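You operate a simulated robot arm through the tools that you are given. There is no shell and no other tool. Be economical: measure what you need, move in short steps, check, and stop when the job is done.

The job below is to be done with a simulated robot arm. You get a single attempt, and the scene is never put back.

JOB
Set the blue valves on the manifold as their small displays ask.
Fine: turn a valve only while the valves named on the display above it stand as shown; seven turns at most.

Only the result counts: the job must be done as asked and must still hold three seconds after the hand-in. Knocking over, shifting, dropping, spilling or breaking anything else fails it.

ROBOT AND FRAMES
A 7-joint arm with a two-finger parallel gripper, fixed in place. Base frame: the origin is at the foot of the arm, x ahead of it, y to its left, z up. Readings come in m, rad, newtons and seconds.
Its first joint turns from -2.304 to 2.304 rad. Payload 3.91 kg.
Tool frame: the origin (TCP) lies between the finger pads and is the grasp point; the fingertips stand 0.03 m ahead of it; z points along the fingers, y is the line along which they close. Largest opening 0.11 m; finger width 0.02, thickness 0.01; the body of the gripper, 0.048 by 0.112 m, starts 0.055 m behind the TCP.
Orientation is that of the tool frame in the base frame, as a unit quaternion [x, y, z, w]. With the fingers straight down and closing along the base's y, the tool's x points along the base's -x, its y along +y and its z along -z.

CONTROLS
- The arm moves only by the tool play_rows. Its argument "targets" is a list of rows, each an object (a shift or turn left out is 0, a gripper value left out holds the last) with "offset": the shift along the tool's x, y, z in m, a list of three; "angular": the turn, a rotation vector about the tool's x, y, z in rad, a list of three; "hand": the gripper command, from -1 (shut) to 1 (fully open), values between in proportion. In form: [{"offset": [tx, ty, tz], "angular": [ax, ay, az], "hand": hand}, ...]. A call has 1 to 8 rows; each row shifts and turns the commanded pose from where the row before left it, along the tool's axes as they then stand. A row lasts 0.2 s, in which the tool goes at most 0.05 m and 0.15 rad; a call with a longer step from one row to the next is refused whole, and so is a gripper value outside its range. Where a pose cannot be reached the arm comes as near as it can. A force on the tool above 50 N (or 10 N above the force at the start of the call, whichever is more), or a blocked arm, ends the call early, and 0.2 s more pass. The fingers move at their own pace (about 0.108 m/s each) and stop on an object; they squeeze with about 21 N. The grip force told is the motor's: it shows also when the fingers shut on nothing. Time passes only in rows, and 0.2 s behind the last, so rows that do not move let the fingers close. It gives the time, the measured TCP pose, the force on the tool (base axes), the opening and the grip force at its end, in the units of the frame above (readings bear some noise), with the torque about the TCP (base axes, N m) and any sound that the robot's microphone picked up, and new pictures: "views" is both (left out), scene, wrist or none.
- Cameras (640 x 400 px; columns grow to the right, rows downward): "scene" is fixed at [0.2201, 0.4905, 1.9279]; the picture's right is [0.08, -1.00, 0.00], its down [-0.82, -0.06, -0.56] and it looks along [0.56, 0.04, -0.83] (base axes); focal length 361 px, centre (320, 200). "wrist" rides on the gripper at [0.072, 0.017, -0.103] in the tool frame; the picture's right is [-0.23, 0.97, 0.00], its down [-0.76, -0.18, -0.62] and it looks along [-0.61, -0.14, 0.78] (tool axes); focal length 222 px, centre (320, 200).
- probe_pixels(camera, pixels): for up to 12 pixels [column, row] of the newest picture of that camera ("zoom" is the newest enlarged one), the place [x, y, z] in the base frame of the surface seen there, good to about 0.003 m, but the place of the scene camera against the robot may be out by one fixed shift of up to 0.018 m in any direction. The clock stands still meanwhile.
- close_up(camera, box): a new picture of the part [left, top, right, bottom] of that camera's present view, enlarged. The clock stands still meanwhile.
- sign_off(): hands the job in; it is judged then, once.

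Work in short steps. Measure before you move; look again where a grasp or a placing could have gone wrong, and mend it. Open the gripper and draw the arm clear of the work before you hand the job in, unless the task says otherwise; then end with one line.

The tools are called after "Request:" as a command line: name --argument value ..., lists and objects as JSON in quotes. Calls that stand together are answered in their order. play_rows: Moves the arm, as the interface text tells. Its arguments: {"type":"object","properties":{"targets":{"type":"array"},"views":{"type":"string","enum":["both","scene","wrist","none"]}},"required":["targets"]} The other tools are called the same way: probe_pixels (camera, pixels) gives the place of the surface under pixels of a picture; close_up (camera, box) takes an enlarged picture of a part of a camera's view; sign_off () hands the job in.

At the start:

```text
time_s: 0.0
position: [0.4413, 0.2809, 1.4765]
tcp_rot: [0.0, 1.0, 0.0, 0.0]
ft_force: [-0.3, -0.1, -0.3]
moment: [0.0, -0.02, 0.01]
opening: 0.1102
gripper_force: 0.0
```

scene: 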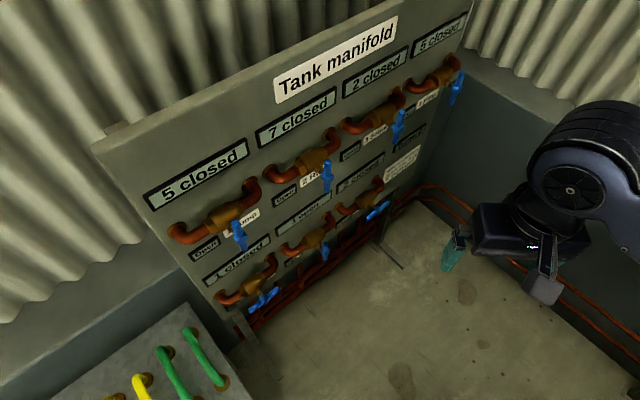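
wrist: 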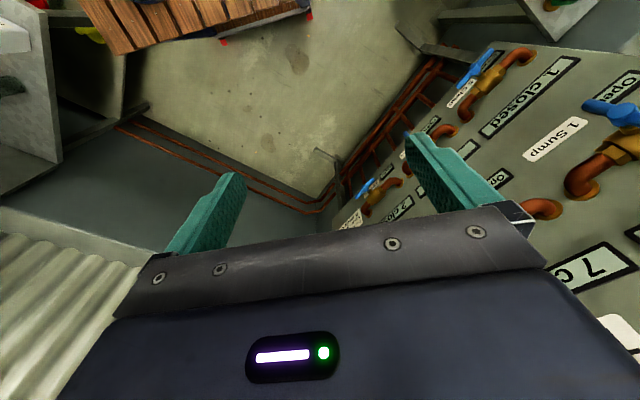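

The scene shows a manifold panel with seven blue valves and displays. I zoom in to read the labels.

Request:
close_up --camera "scene" --box '[140, 130, 300, 230]'

Request:
close_up --camera "scene" --box '[250, 80, 410, 180]'

Request:
close_up --camera "scene" --box '[330, 10, 490, 110]'

Request:
close_up --camera "scene" --box '[180, 220, 340, 320]'

Request:
close_up --camera "scene" --box '[310, 110, 438, 190]'

Request:
close_up --camera "scene" --box '[260, 170, 400, 258]'

```text
4.00 times, centred on (220, 180) of scene
```

zoom: 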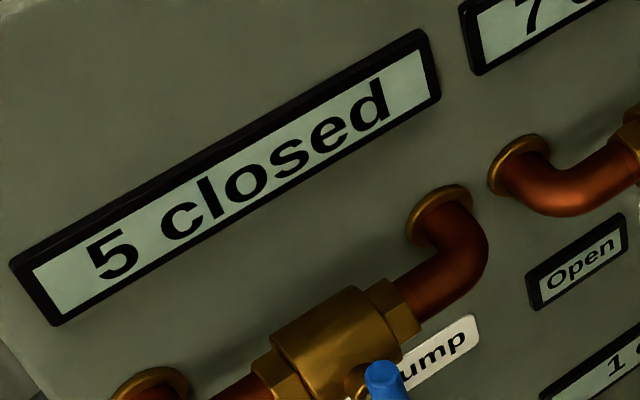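

```text
4.00 times, centred on (330, 130) of scene
```

zoom: 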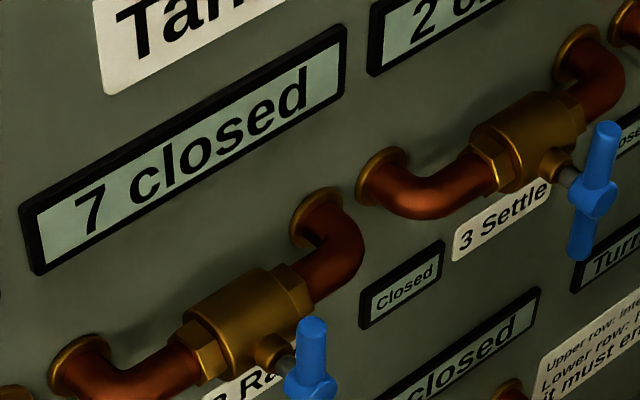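

```text
4.00 times, centred on (410, 60) of scene
```

zoom: 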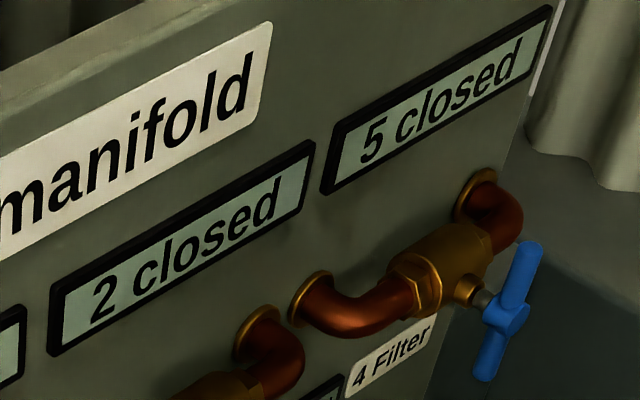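

```text
4.00 times, centred on (260, 270) of scene
```

zoom: 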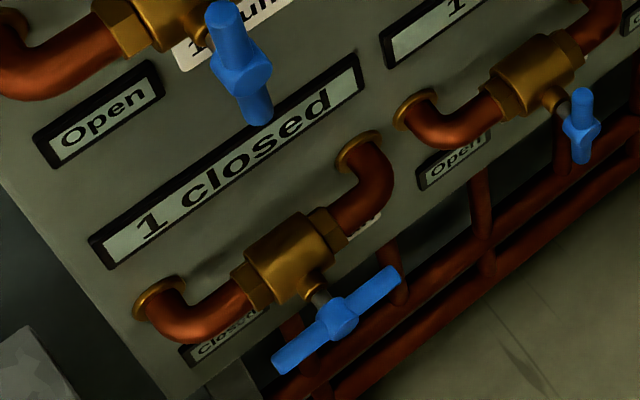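

```text
5.00 times, centred on (374, 150) of scene
```

zoom: 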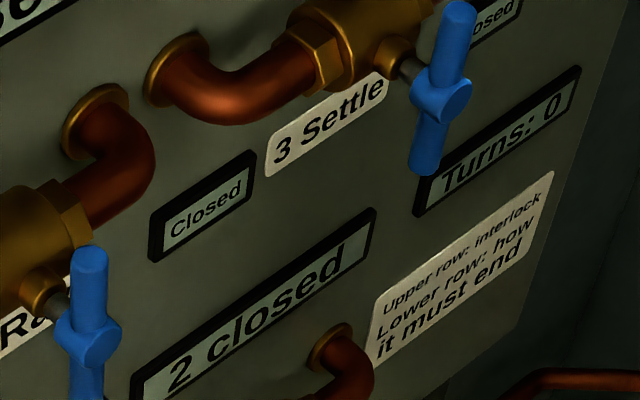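

```text
4.55 times, centred on (330, 214) of scene
```

zoom: 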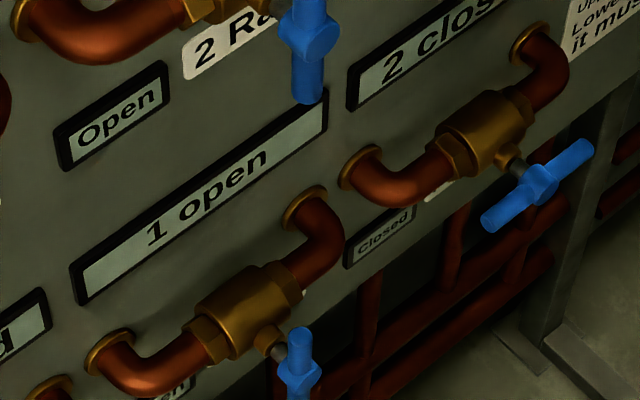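

Reading: interlocks 1:"5 closed", 2:"7 closed", 3:"2 closed", 4:"5 closed", 5:"1 closed", 6:"1 open", 7:"2 closed"; targets 1 Open, 2 Open, 3 Closed, 4 Closed, 5 Closed, 6 Open, 7 Closed. Handles across pipe (closed): 1,2,3,4,6; along pipe (open): 5,7. Plan: 5 close, 1 open, 6 open, 7 close, 2 open. Now I measure panel and handle positions.

Request:
probe_pixels --camera "scene" --pixels '[[130, 170], [440, 20], [255, 155], [400, 170], [225, 300], [235, 224], [240, 236], [245, 248], [251, 308], [264, 299], [278, 289], [230, 213]]'

Request:
probe_pixels --camera "scene" --pixels '[[326, 164], [328, 178], [328, 189], [325, 237], [325, 246], [325, 256], [368, 217], [378, 210], [388, 203], [399, 125], [457, 87], [312, 160]]'

Request:
close_up --camera "scene" --box '[215, 190, 295, 240]'

Request:
close_up --camera "scene" --box '[220, 270, 300, 320]'

```text
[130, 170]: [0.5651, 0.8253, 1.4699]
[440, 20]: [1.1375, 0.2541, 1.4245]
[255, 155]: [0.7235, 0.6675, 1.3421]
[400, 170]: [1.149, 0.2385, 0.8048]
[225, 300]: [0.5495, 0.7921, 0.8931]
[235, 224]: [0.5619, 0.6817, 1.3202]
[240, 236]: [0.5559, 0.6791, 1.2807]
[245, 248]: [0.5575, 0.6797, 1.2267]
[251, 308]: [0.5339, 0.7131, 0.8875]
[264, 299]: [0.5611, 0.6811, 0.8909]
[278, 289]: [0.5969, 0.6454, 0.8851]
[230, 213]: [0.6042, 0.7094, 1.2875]
```

```text
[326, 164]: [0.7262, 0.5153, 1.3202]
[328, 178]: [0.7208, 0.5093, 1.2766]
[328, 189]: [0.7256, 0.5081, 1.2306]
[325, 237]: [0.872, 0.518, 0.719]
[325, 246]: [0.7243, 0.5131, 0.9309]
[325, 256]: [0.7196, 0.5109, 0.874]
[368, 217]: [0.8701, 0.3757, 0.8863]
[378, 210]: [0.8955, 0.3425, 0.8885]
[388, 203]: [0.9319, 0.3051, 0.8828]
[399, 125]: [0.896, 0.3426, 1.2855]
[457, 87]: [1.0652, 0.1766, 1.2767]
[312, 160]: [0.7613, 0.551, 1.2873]
```

```text
8.00 times, centred on (255, 215) of scene
```

zoom: 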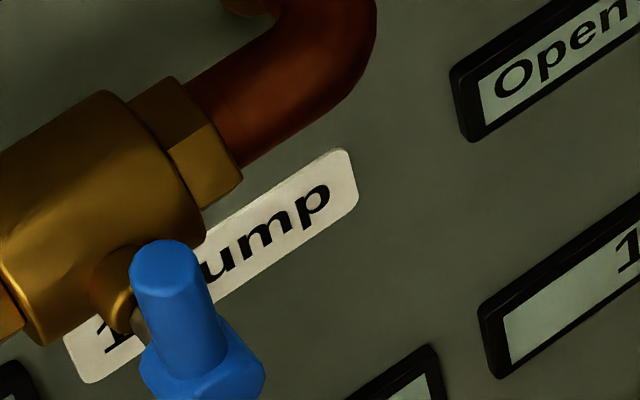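

```text
8.00 times, centred on (260, 295) of scene
```

zoom: 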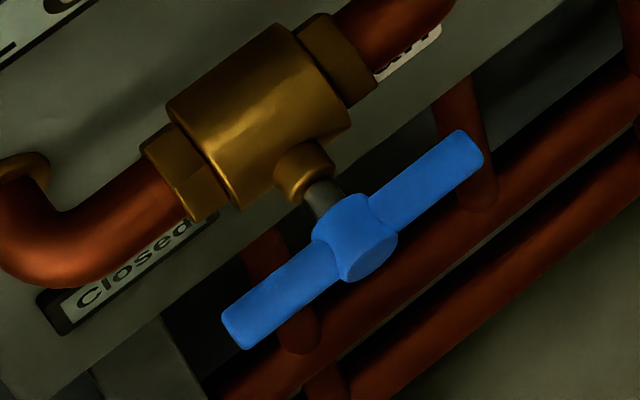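

Panel normal faces (-0.71,-0.71,0), handles stand ~0.11 m off it, at roughly (0.556,0.679), (0.721,0.509), (0.896,0.343) with z 1.28 / 0.89. I check the bench near valve 5 and start turning the tool to face the panel (yaw 45°, then pitch).

Request:
probe_pixels --camera "scene" --pixels '[[180, 315], [225, 350], [190, 335], [165, 355], [140, 385], [120, 350], [250, 380]]'

Request:
play_rows --targets '[{"angular": [0, 0, -0.131], "hand": -0.1}, {"angular": [0, 0, -0.131]}, {"angular": [0, 0, -0.131]}, {"angular": [0, 0, -0.131]}, {"angular": [0, 0, -0.131]}, {"angular": [0, 0, -0.1304]}, {"angular": [0, -0.131, 0]}, {"angular": [0, -0.131, 0]}]'

```text
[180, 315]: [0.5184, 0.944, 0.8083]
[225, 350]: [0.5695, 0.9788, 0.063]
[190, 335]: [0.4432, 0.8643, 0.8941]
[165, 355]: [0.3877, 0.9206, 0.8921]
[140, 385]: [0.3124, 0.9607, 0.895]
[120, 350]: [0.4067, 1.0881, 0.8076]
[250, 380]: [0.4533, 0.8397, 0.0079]
```

```text
time_s: 1.8
position: [0.441, 0.2815, 1.4763]
tcp_rot: [-0.379, 0.916, 0.05, 0.12]
ft_force: [0.7, 0.5, -0.2]
moment: [-0.03, 0.03, 0.04]
opening: 0.0495
gripper_force: 0.1
```

scene: 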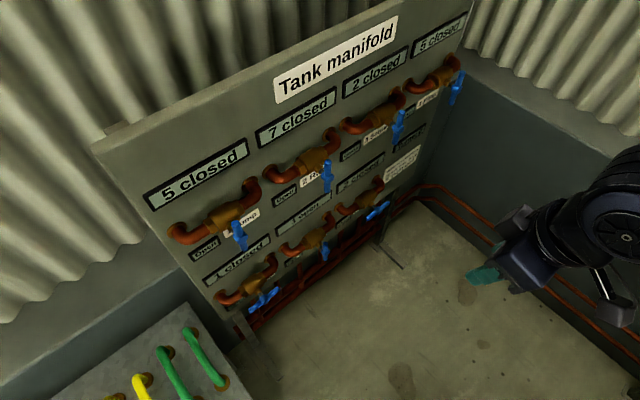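
wrist: 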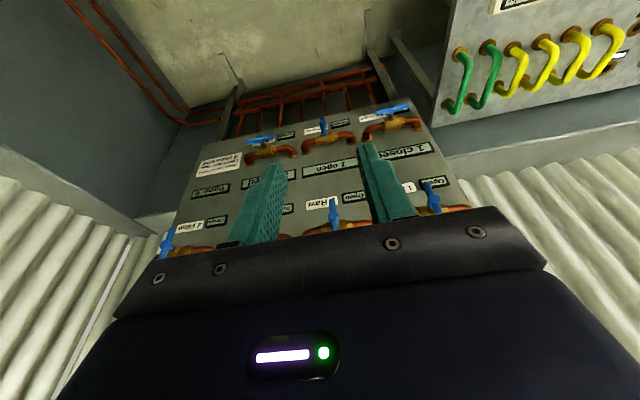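

Orientation is on course; I continue pitching the tool to horizontal, backing slightly and lowering.

Request:
play_rows --targets '[{"angular": [0, -0.131, 0]}, {"angular": [0, -0.131, 0]}, {"angular": [0, -0.131, 0]}, {"angular": [0, -0.131, 0]}, {"angular": [0, -0.131, 0]}, {"angular": [0, -0.131, 0]}, {"angular": [0, -0.131, 0]}, {"angular": [0, -0.131, 0]}]' --views "none"

Request:
play_rows --targets '[{"angular": [0, -0.131, 0]}, {"angular": [0, -0.13, 0]}, {"offset": [0.04, 0, 0]}, {"offset": [0.04, 0, 0]}, {"offset": [0.04, 0, 0]}, {"offset": [0.04, 0, 0]}]'

```text
time_s: 3.6
position: [0.4403, 0.2816, 1.4769]
tcp_rot: [-0.303, 0.732, 0.233, 0.564]
ft_force: [-0.7, 0.6, 0.2]
moment: [-0.03, -0.02, 0.03]
opening: 0.0495
gripper_force: 0.2
```

```text
time_s: 5.0
position: [0.4449, 0.2865, 1.3221]
tcp_rot: [-0.271, 0.654, 0.27, 0.653]
ft_force: [-0.7, -0.4, 0.2]
moment: [-0.02, 0.0, 0.03]
opening: 0.0499
gripper_force: 0.0
out of reach, approached as far as the arm can: row 6
```

scene: 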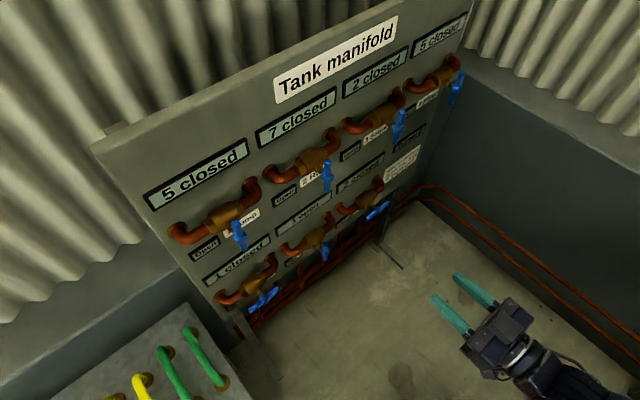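
wrist: 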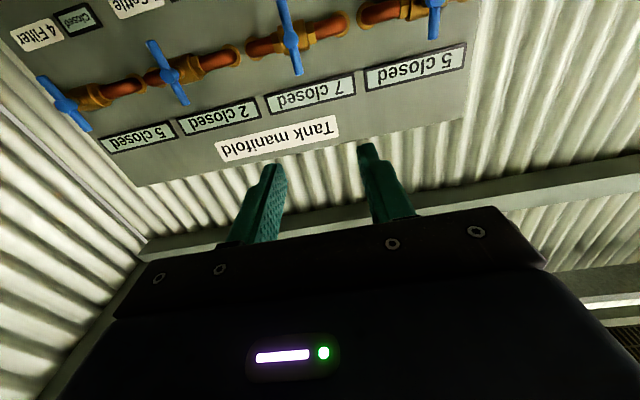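

The tool is now horizontal facing the panel. I probe hubs in the wrist view to calibrate against the scene camera.

Request:
close_up --camera "wrist" --box '[240, 0, 368, 80]'

Request:
probe_pixels --camera "wrist" --pixels '[[290, 40], [283, 10], [297, 66], [170, 75], [65, 104], [433, 5], [432, 30]]'

```text
5.00 times, centred on (304, 40) of wrist
```

zoom: 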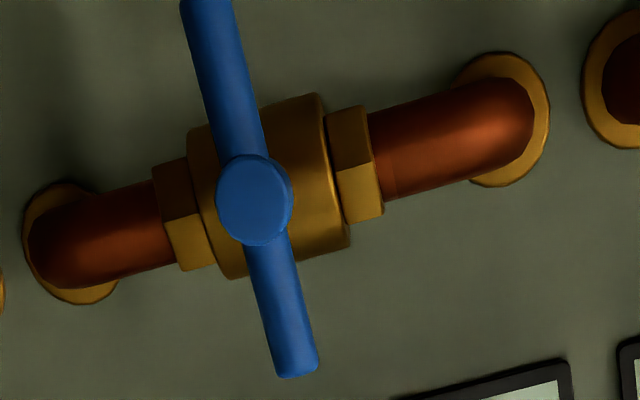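

```text
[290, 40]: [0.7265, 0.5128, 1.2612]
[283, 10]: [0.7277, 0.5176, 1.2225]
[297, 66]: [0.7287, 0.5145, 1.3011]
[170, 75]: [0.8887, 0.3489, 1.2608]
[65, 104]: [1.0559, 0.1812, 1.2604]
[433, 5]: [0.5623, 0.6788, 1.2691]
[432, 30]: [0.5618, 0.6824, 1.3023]
```

Wrist probing gives hub front at z≈1.261, spacing 0.235 m along the panel (scene z is ~0.017 high). I move to a standoff before valve 5, about (0.471, 0.590, 0.873).

Request:
play_rows --targets '[{"offset": [0.0374, 0.0163, 0.0194]}, {"offset": [0.0374, 0.0163, 0.0194]}, {"offset": [0.0374, 0.0163, 0.0194]}, {"offset": [0.0374, 0.0163, 0.0194]}, {"offset": [0.0374, 0.0163, 0.0194]}, {"offset": [0.0374, 0.0163, 0.0194]}]'

Request:
play_rows --targets '[{"offset": [0.0374, 0.0163, 0.0194]}, {"offset": [0.0374, 0.0163, 0.0194]}, {"offset": [0.0374, 0.0163, 0.0194]}, {"offset": [0.0374, 0.0163, 0.0194]}, {"offset": [0.0374, 0.0163, 0.0194]}, {"offset": [0.0374, 0.0163, 0.0194]}]'

```text
time_s: 6.4
position: [0.4624, 0.4451, 1.1053]
tcp_rot: [-0.271, 0.652, 0.271, 0.654]
ft_force: [-1.1, 0.1, 0.7]
moment: [0.01, 0.06, 0.0]
opening: 0.0491
gripper_force: 0.2
out of reach, approached as far as the arm can: row 1, 2
```

scene: 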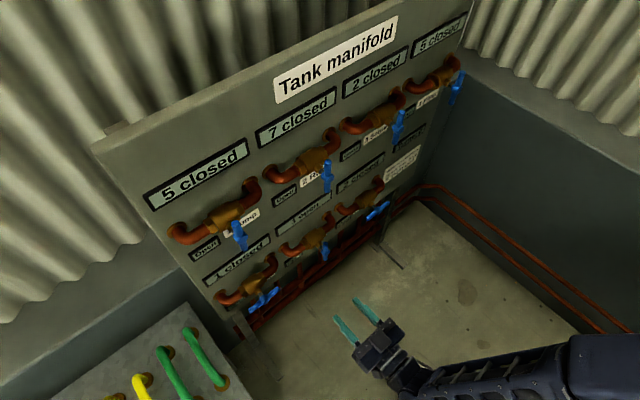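
wrist: 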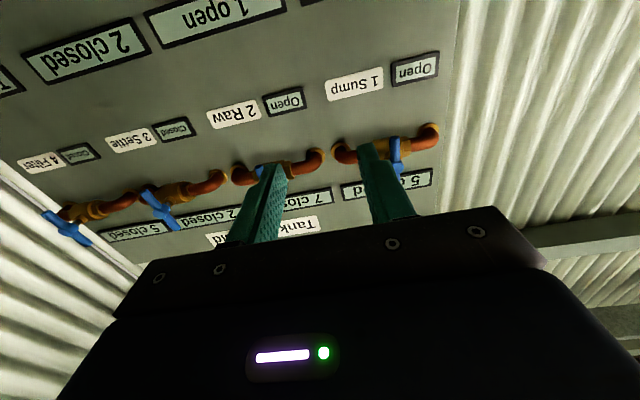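

```text
time_s: 7.8
position: [0.4764, 0.599, 0.8817]
tcp_rot: [-0.271, 0.653, 0.271, 0.654]
ft_force: [-0.1, 0.5, 0.9]
moment: [0.0, -0.05, 0.02]
opening: 0.0493
gripper_force: 0.1
```

scene: 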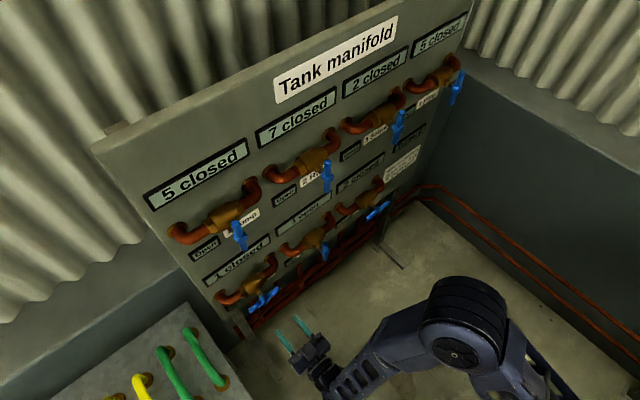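
wrist: 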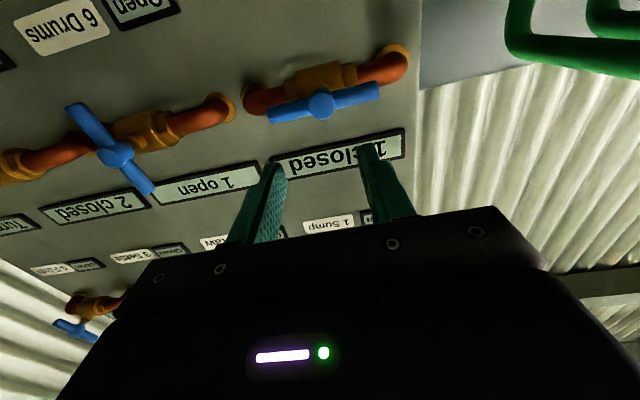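

Now the hubs of 5 (322,104) and 6 (115,152) are visible in the wrist view; I probe them precisely.

Request:
probe_pixels --camera "wrist" --pixels '[[322, 105], [372, 93], [280, 115], [115, 153], [80, 112], [145, 185], [340, 75], [320, 30]]'

Request:
close_up --camera "wrist" --box '[240, 30, 432, 150]'

```text
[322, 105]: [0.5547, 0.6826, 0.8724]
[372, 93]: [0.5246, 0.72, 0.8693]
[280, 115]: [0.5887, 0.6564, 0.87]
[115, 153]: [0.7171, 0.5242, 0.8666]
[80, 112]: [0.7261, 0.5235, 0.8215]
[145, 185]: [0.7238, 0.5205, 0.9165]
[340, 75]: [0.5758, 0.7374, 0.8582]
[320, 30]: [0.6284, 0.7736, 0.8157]
```

```text
3.33 times, centred on (336, 90) of wrist
```

zoom: 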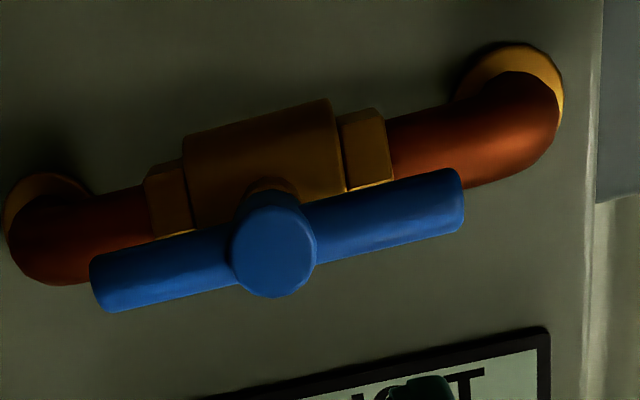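

Hub 5 front is at about (0.556,0.682,0.870). I align, roll -60° so the fingers straddle the horizontal bar diagonally, opening to 0.06 m.

Request:
play_rows --targets '[{"offset": [0.011, 0.002, 0], "hand": 0.09}, {"angular": [0, 0, -0.15]}, {"angular": [0, 0, -0.15]}, {"angular": [0, 0, -0.15]}, {"angular": [0, 0, -0.15]}, {"angular": [0, 0, -0.15]}, {"angular": [0, 0, -0.15]}, {"angular": [0, 0, -0.147]}]'

```text
time_s: 9.6
position: [0.4749, 0.5987, 0.8695]
tcp_rot: [-0.56, 0.43, -0.094, 0.702]
ft_force: [0.0, 0.1, -0.8]
moment: [-0.03, 0.05, 0.01]
opening: 0.0602
gripper_force: 0.1
```

scene: 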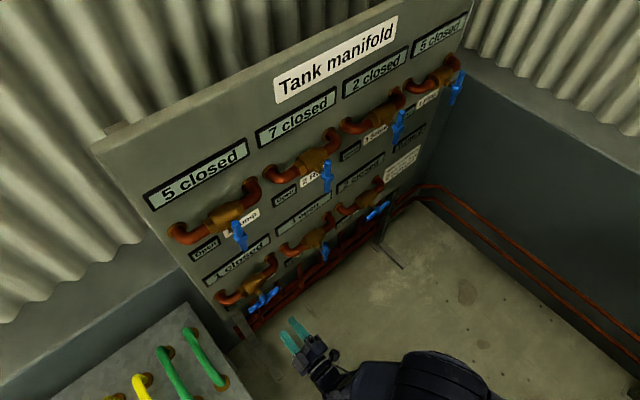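
wrist: 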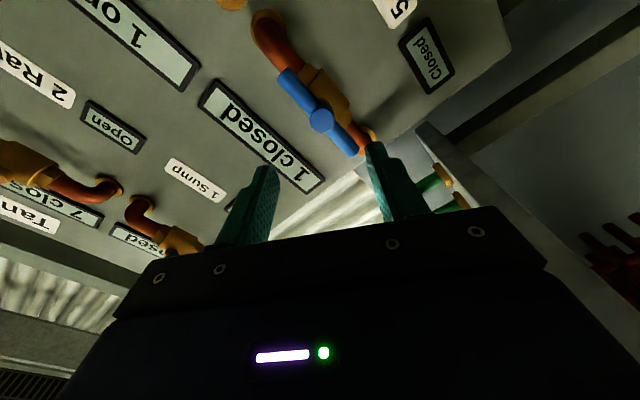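

Aligned (u≈-0.088, z 0.870). I advance 0.112 m.

Request:
play_rows --targets '[{"offset": [0, 0, 0.03]}, {"offset": [0, 0, 0.03]}, {"offset": [0, 0, 0.03]}, {"offset": [0, 0, 0.021]}]'

Request:
close_up --camera "wrist" --box '[220, 80, 440, 220]'

Request:
close_up --camera "scene" --box '[220, 270, 320, 333]'

```text
time_s: 10.6
position: [0.5543, 0.6765, 0.8698]
tcp_rot: [-0.561, 0.43, -0.092, 0.702]
ft_force: [0.5, -0.2, -0.2]
moment: [-0.02, 0.02, -0.01]
opening: 0.06
gripper_force: 0.0
```

scene: 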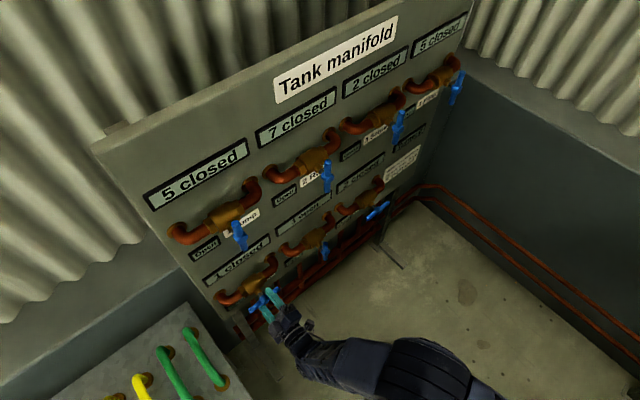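
wrist: 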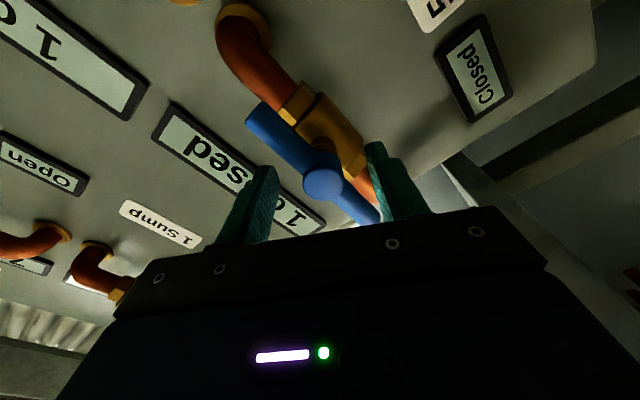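

```text
2.86 times, centred on (330, 150) of wrist
```

zoom: 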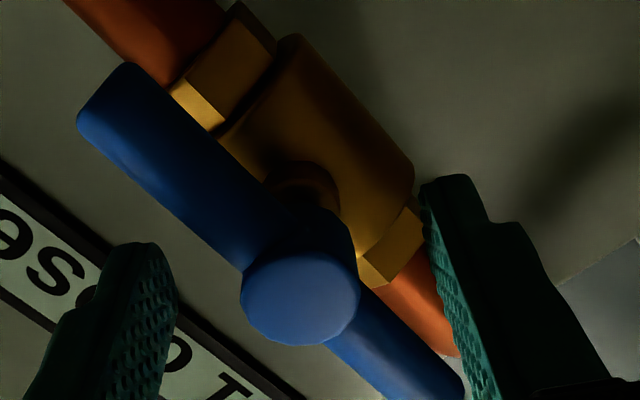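

```text
6.35 times, centred on (270, 302) of scene
```

zoom: 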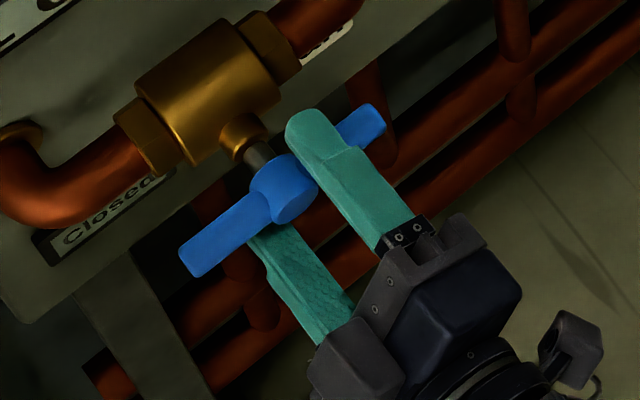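

The fingers straddle the bar of valve 5 cleanly. I rotate clockwise (+z) gently to find contact and see whether the handle follows.

Request:
play_rows --targets '[{"angular": [0, 0, 0.12]}, {"angular": [0, 0, 0.12]}, {"angular": [0, 0, 0.12]}, {"angular": [0, 0, 0.12]}, {"angular": [0, 0, 0.1]}, {"angular": [0, 0, 0.1]}]'

Request:
close_up --camera "scene" --box '[220, 270, 320, 333]'

```text
time_s: 12.0
position: [0.5535, 0.678, 0.8688]
tcp_rot: [-0.384, 0.593, 0.147, 0.692]
ft_force: [0.3, 0.0, -4.0]
moment: [-0.13, -0.06, -0.06]
opening: 0.0606
gripper_force: 0.4
```

scene: 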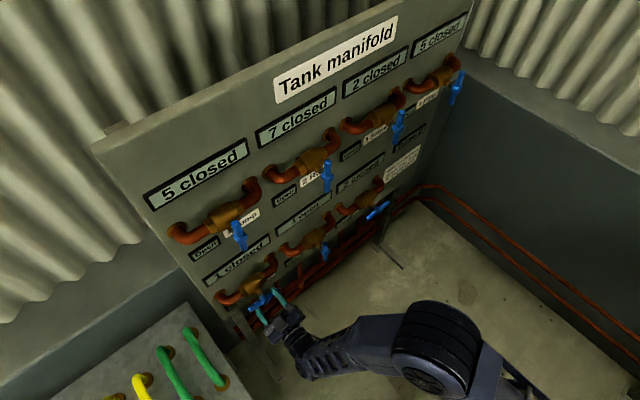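
wrist: 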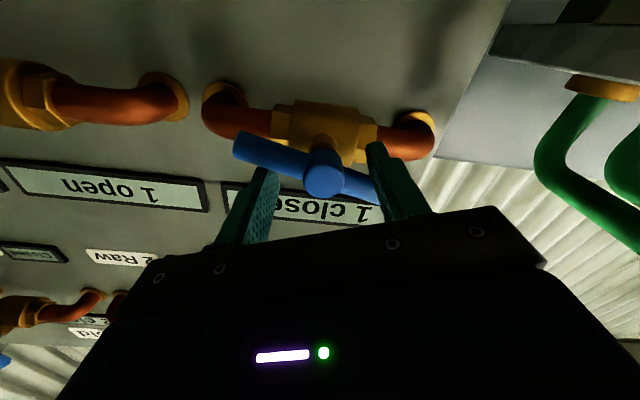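

```text
6.35 times, centred on (270, 302) of scene
```

zoom: 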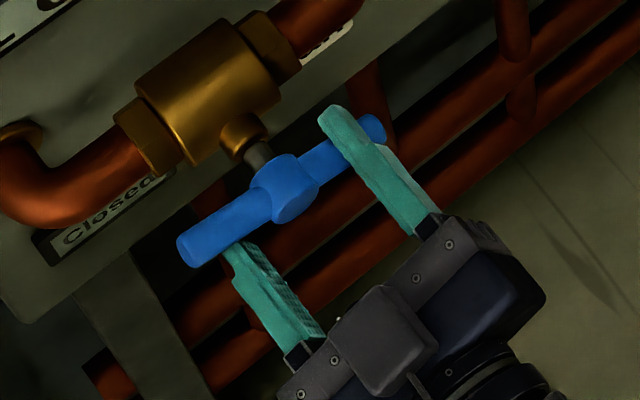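

The handle follows clockwise with low torque (~0.15 N·m). I keep turning.

Request:
play_rows --targets '[{"angular": [0, 0, 0.12]}, {"angular": [0, 0, 0.12]}, {"angular": [0, 0, 0.12]}, {"angular": [0, 0, 0.12]}, {"angular": [0, 0, 0.12]}, {"angular": [0, 0, 0.12]}, {"angular": [0, 0, 0.12]}, {"angular": [0, 0, 0.12]}]'

Request:
close_up --camera "scene" --box '[220, 270, 320, 333]'

```text
time_s: 13.8
position: [0.5541, 0.6777, 0.8693]
tcp_rot: [-0.067, 0.704, 0.45, 0.546]
ft_force: [-2.6, 1.7, -0.2]
moment: [-0.05, -0.01, 0.04]
opening: 0.0611
gripper_force: 1.1
```

scene: 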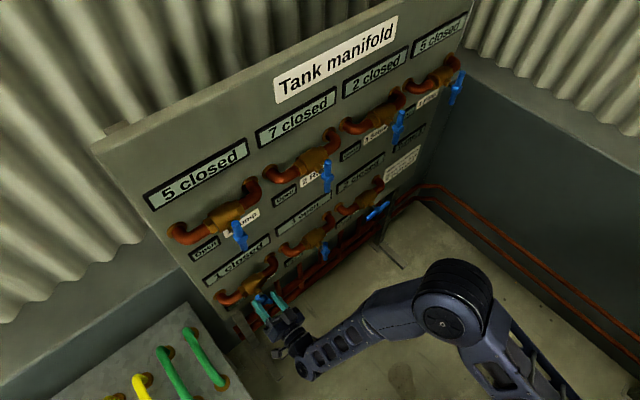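
wrist: 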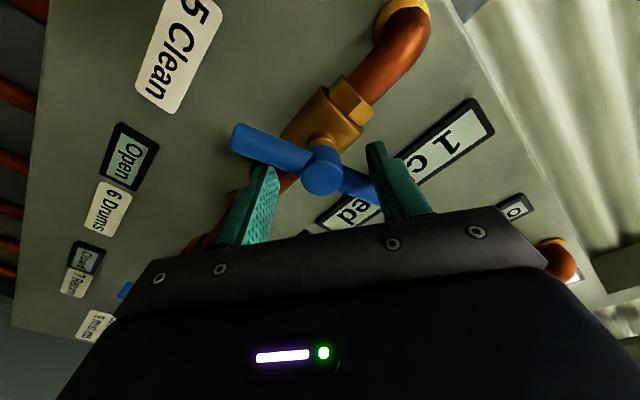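

```text
6.35 times, centred on (270, 302) of scene
```

zoom: 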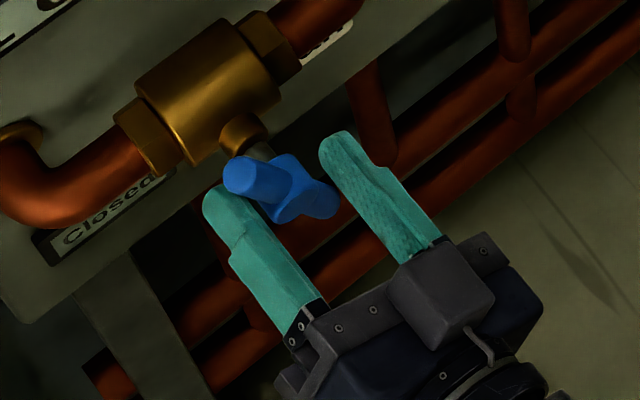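

Handle at ~65–70°; about 0.4 rad more, in small steps.

Request:
play_rows --targets '[{"angular": [0, 0, 0.1]}, {"angular": [0, 0, 0.1]}, {"angular": [0, 0, 0.1]}, {"angular": [0, 0, 0.07]}]'

Request:
close_up --camera "scene" --box '[220, 270, 320, 333]'

Request:
close_up --camera "scene" --box '[380, 110, 444, 150]'

```text
time_s: 14.8
position: [0.5526, 0.6784, 0.8688]
tcp_rot: [0.063, 0.705, 0.543, 0.452]
ft_force: [-8.4, 12.1, -4.2]
moment: [-0.38, -0.27, 0.27]
opening: 0.0621
gripper_force: 1.7
```

scene: 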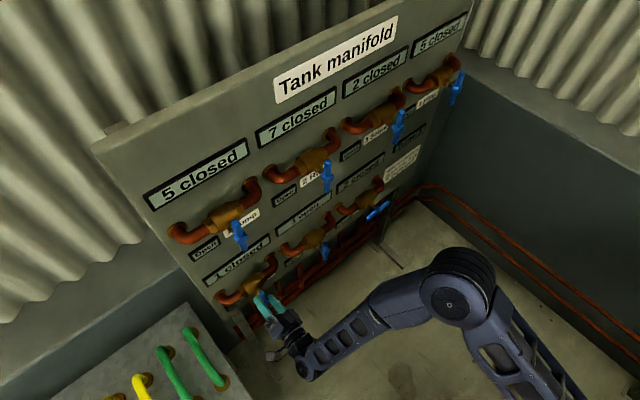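
wrist: 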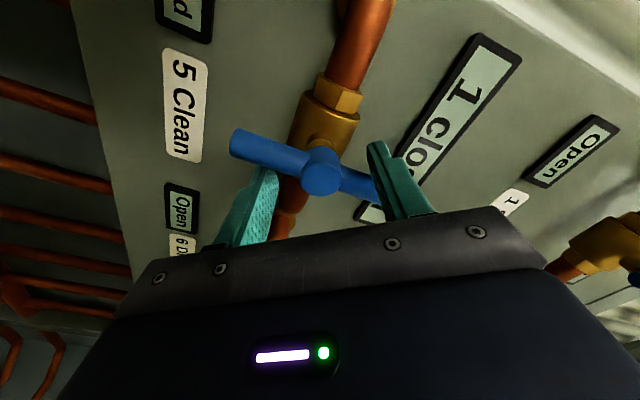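

```text
6.35 times, centred on (270, 302) of scene
```

zoom: 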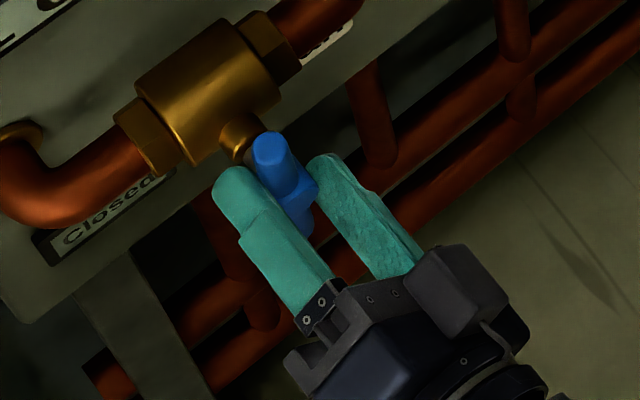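

```text
10.00 times, centred on (412, 130) of scene
```

zoom: 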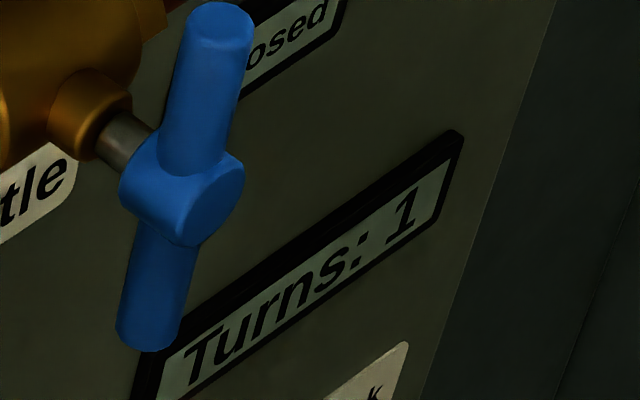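

Turn counter shows 1, handle vertical and torque has risen at the stop. I back off the rotation, retract, and roll to 90°.

Request:
play_rows --targets '[{"angular": [0, 0, -0.15]}, {"angular": [0, 0, -0.15]}, {"offset": [0, 0, -0.04]}, {"offset": [0, 0, -0.05]}, {"offset": [0, 0, -0.05]}]' --views "scene"

Request:
play_rows --targets '[{"angular": [0, 0, 0.15]}, {"angular": [0, 0, 0.15]}, {"angular": [0, 0, 0.15]}, {"angular": [0, 0, 0.15]}, {"angular": [0, 0, 0.15]}, {"angular": [0, 0, 0.15]}]' --views "scene"

Request:
close_up --camera "scene" --box '[220, 270, 320, 333]'

```text
time_s: 16.0
position: [0.4537, 0.5776, 0.8693]
tcp_rot: [-0.044, 0.705, 0.469, 0.53]
ft_force: [-0.3, -0.4, 0.6]
moment: [-0.03, 0.0, -0.02]
opening: 0.0602
gripper_force: 0.1
```

scene: 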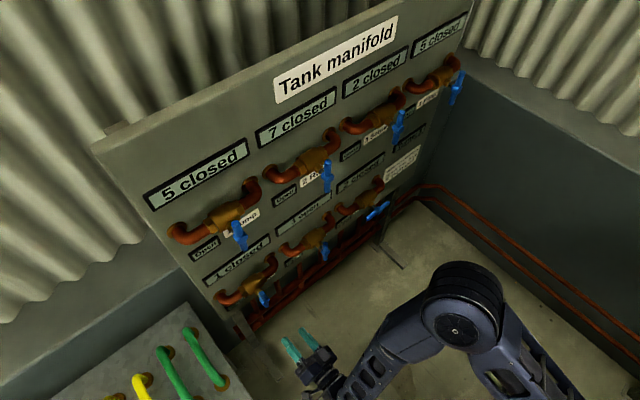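

```text
time_s: 17.4
position: [0.4553, 0.58, 0.8704]
tcp_rot: [0.269, 0.654, 0.653, 0.271]
ft_force: [-0.1, 0.2, 0.8]
moment: [-0.01, -0.02, -0.01]
opening: 0.0601
gripper_force: 0.1
```

scene: 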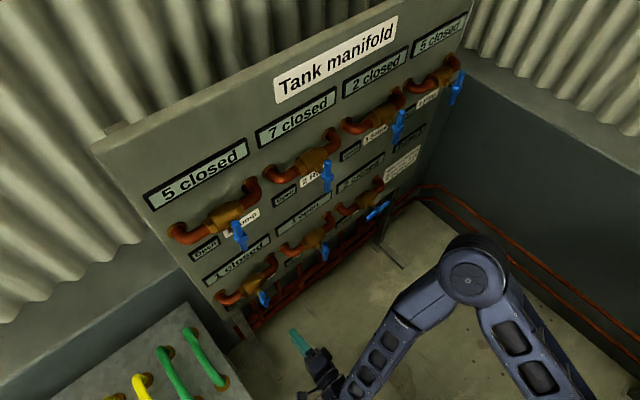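

```text
6.35 times, centred on (270, 302) of scene
```

zoom: 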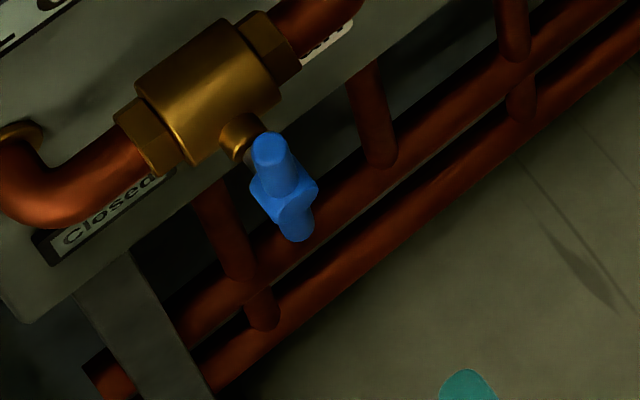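

Valve 5 stands closed; roll is now 90° (tool y up). I rise to valve 1 height (z≈1.261).

Request:
play_rows --targets '[{"offset": [0, 0.0489, 0]}, {"offset": [0, 0.0489, 0]}, {"offset": [0, 0.0489, 0]}, {"offset": [0, 0.0489, 0]}, {"offset": [0, 0.0489, 0]}, {"offset": [0, 0.0489, 0]}, {"offset": [0, 0.0489, 0]}, {"offset": [0, 0.0489, 0]}]'

```text
time_s: 19.2
position: [0.4551, 0.5796, 1.2616]
tcp_rot: [0.269, 0.654, 0.653, 0.272]
ft_force: [0.1, 0.6, -1.1]
moment: [0.02, -0.01, 0.05]
opening: 0.0597
gripper_force: 0.0
```

scene: 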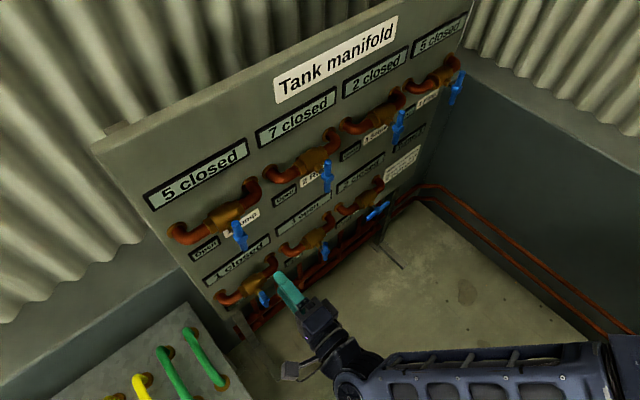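
wrist: 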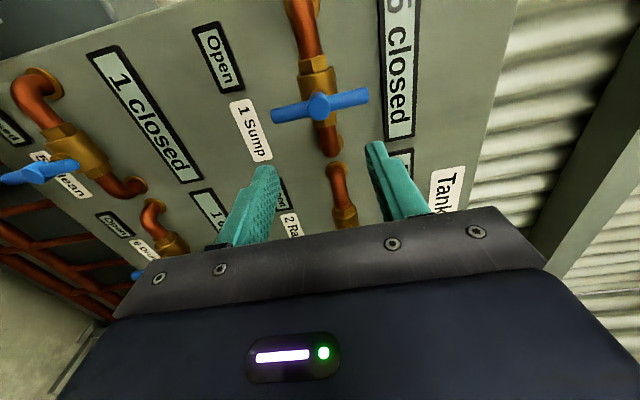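

I probe the hub of valve 1 at (320,106), and roll onward to 140° (0.873 rad).

Request:
probe_pixels --camera "wrist" --pixels '[[320, 106], [362, 97], [280, 115]]'

Request:
play_rows --targets '[{"angular": [0, 0, 0.146]}, {"angular": [0, 0, 0.146]}, {"angular": [0, 0, 0.146]}, {"angular": [0, 0, 0.146]}, {"angular": [0, 0, 0.146]}, {"angular": [0, 0, 0.146]}]' --views "wrist"

```text
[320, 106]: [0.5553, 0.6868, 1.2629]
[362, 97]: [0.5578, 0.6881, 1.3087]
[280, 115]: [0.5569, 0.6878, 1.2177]
```

```text
time_s: 20.6
position: [0.4527, 0.5802, 1.262]
tcp_rot: [0.521, 0.477, 0.707, -0.031]
ft_force: [0.5, 0.1, -0.8]
moment: [-0.02, 0.0, 0.01]
opening: 0.0599
gripper_force: 0.1
```

wrist: 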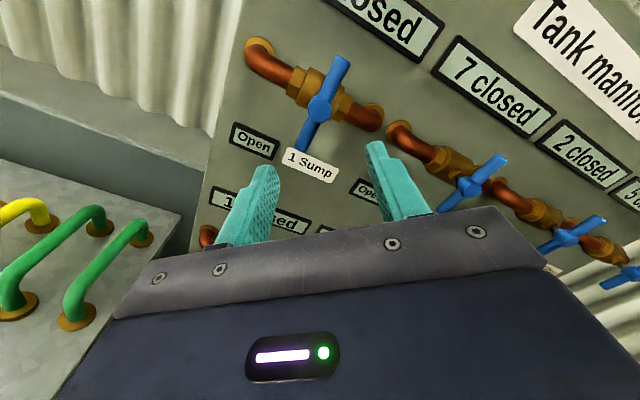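

Hub 1 front at (0.555,0.687,1.263). Advance 0.142 m with a 2 mm left correction.

Request:
play_rows --targets '[{"offset": [0.0013, -0.0015, 0.035]}, {"offset": [0, 0, 0.036]}, {"offset": [0, 0, 0.036]}, {"offset": [0, 0, 0.035]}]'

Request:
close_up --camera "scene" --box '[190, 190, 290, 253]'

```text
time_s: 21.6
position: [0.5515, 0.6812, 1.2627]
tcp_rot: [0.52, 0.478, 0.707, -0.03]
ft_force: [-0.2, 0.2, 0.5]
moment: [0.0, 0.03, 0.02]
opening: 0.0598
gripper_force: 0.1
```

scene: 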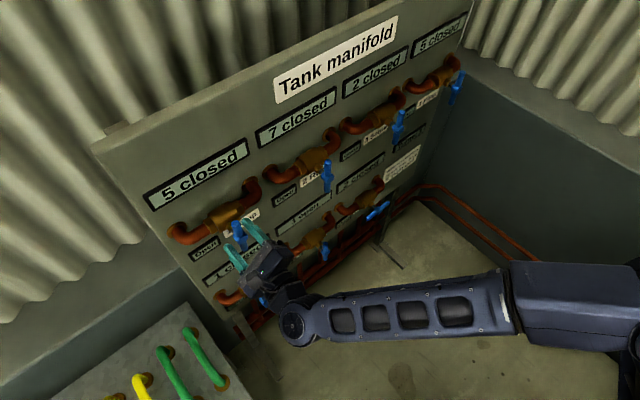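
wrist: 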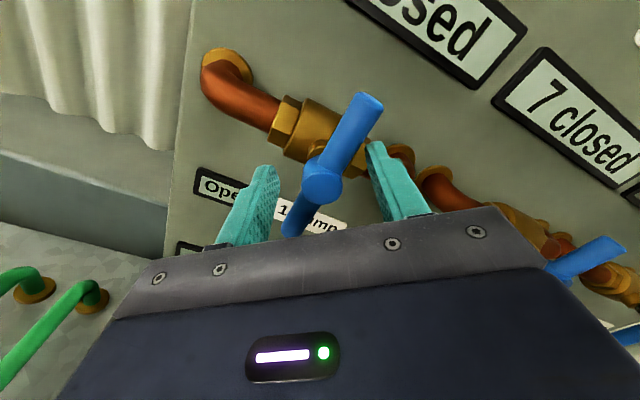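

```text
6.35 times, centred on (240, 222) of scene
```

zoom: 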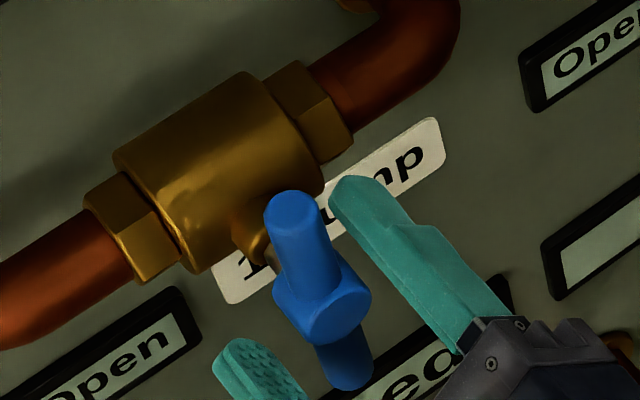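

Fingers straddle valve 1's bar diagonally. I rotate counter-clockwise, first partially.

Request:
play_rows --targets '[{"angular": [0, 0, -0.12]}, {"angular": [0, 0, -0.12]}, {"angular": [0, 0, -0.12]}, {"angular": [0, 0, -0.12]}, {"angular": [0, 0, -0.12]}]' --views "wrist"

Request:
close_up --camera "scene" --box '[190, 190, 290, 253]'

```text
time_s: 22.8
position: [0.5523, 0.6823, 1.2628]
tcp_rot: [0.354, 0.611, 0.684, 0.181]
ft_force: [2.1, -1.9, 1.0]
moment: [0.0, 0.06, -0.01]
opening: 0.0606
gripper_force: 0.2
```

wrist: 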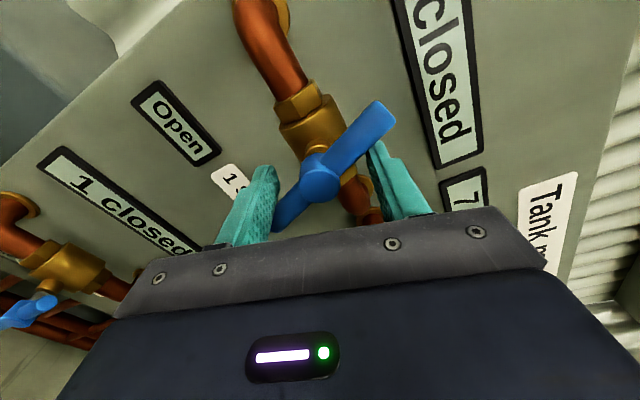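

```text
6.35 times, centred on (240, 222) of scene
```

zoom: 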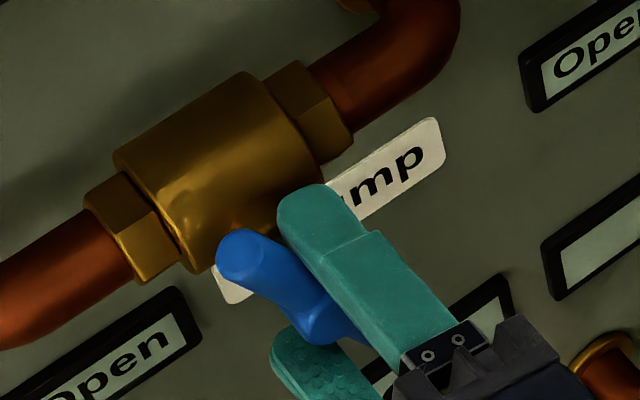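

Handle 1 follows easily. I continue.

Request:
play_rows --targets '[{"angular": [0, 0, -0.12]}, {"angular": [0, 0, -0.12]}, {"angular": [0, 0, -0.12]}, {"angular": [0, 0, -0.12]}, {"angular": [0, 0, -0.12]}, {"angular": [0, 0, -0.12]}, {"angular": [0, 0, -0.12]}, {"angular": [0, 0, -0.12]}]' --views "none"

Request:
play_rows --targets '[{"angular": [0, 0, -0.1]}, {"angular": [0, 0, -0.1]}, {"angular": [0, 0, -0.08]}, {"angular": [0, 0, -0.05]}]'

Request:
close_up --camera "scene" --box '[190, 190, 290, 253]'

Request:
close_up --camera "scene" --box '[380, 110, 444, 150]'

```text
time_s: 24.6
position: [0.5513, 0.6823, 1.2611]
tcp_rot: [0.033, 0.707, 0.523, 0.476]
ft_force: [-1.1, 2.0, -3.9]
moment: [0.05, 0.15, 0.1]
opening: 0.0609
gripper_force: 1.2
```

```text
time_s: 25.6
position: [0.5504, 0.6827, 1.2599]
tcp_rot: [-0.084, 0.703, 0.437, 0.555]
ft_force: [-5.4, 3.2, -15.9]
moment: [0.85, 1.17, 0.0]
opening: 0.0637
gripper_force: 3.7
```

scene: 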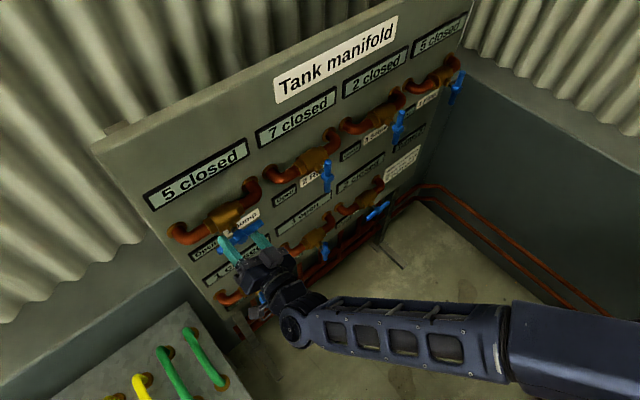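
wrist: 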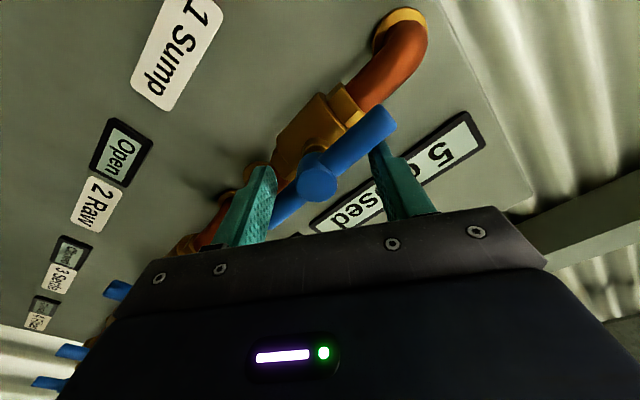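

```text
6.35 times, centred on (240, 222) of scene
```

zoom: 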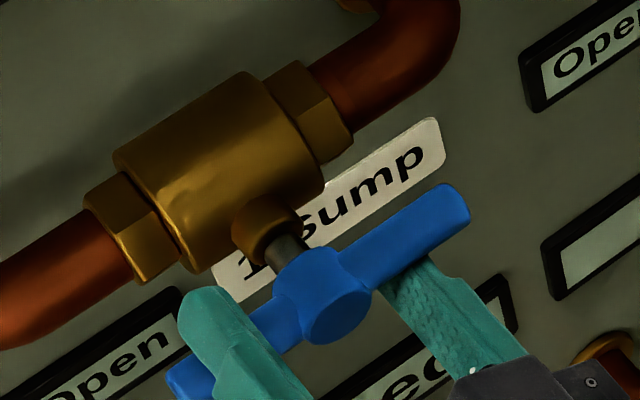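

```text
10.00 times, centred on (412, 130) of scene
```

zoom: 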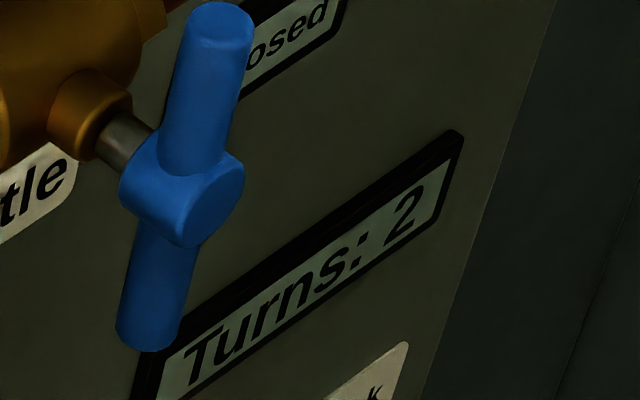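

Turns: 2, handle 1 lies along its pipe, stop reached. Back off, retract, roll to 90°.

Request:
play_rows --targets '[{"angular": [0, 0, 0.15]}, {"angular": [0, 0, 0.15]}, {"angular": [0, 0, 0.05]}, {"offset": [0, 0, -0.04]}, {"offset": [0, 0, -0.05]}, {"offset": [0, 0, -0.05]}]' --views "none"

Request:
play_rows --targets '[{"angular": [0, 0, 0.13]}, {"angular": [0, 0, 0.13]}, {"angular": [0, 0, 0.13]}, {"angular": [0, 0, 0.13]}, {"angular": [0, 0, 0.13]}]' --views "scene"

Request:
close_up --camera "scene" --box '[190, 190, 290, 253]'

```text
time_s: 27.0
position: [0.4526, 0.5837, 1.261]
tcp_rot: [0.04, 0.706, 0.527, 0.471]
ft_force: [1.2, -1.0, -1.1]
moment: [0.03, -0.05, 0.02]
opening: 0.0599
gripper_force: 0.1
```

```text
time_s: 28.2
position: [0.4515, 0.5823, 1.2618]
tcp_rot: [0.265, 0.654, 0.652, 0.277]
ft_force: [0.0, -0.1, 0.2]
moment: [0.0, -0.01, 0.01]
opening: 0.0599
gripper_force: 0.2
```

scene: 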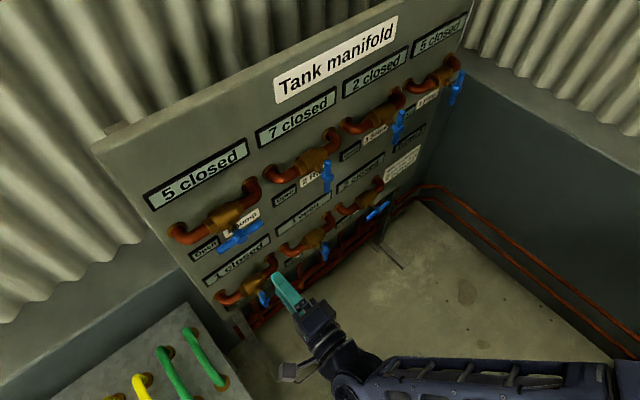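

```text
6.35 times, centred on (240, 222) of scene
```

zoom: 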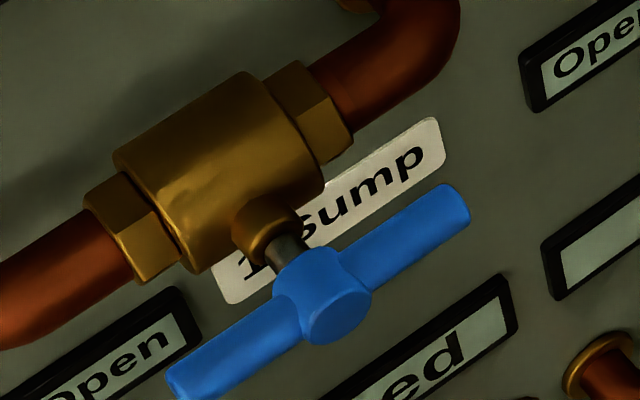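

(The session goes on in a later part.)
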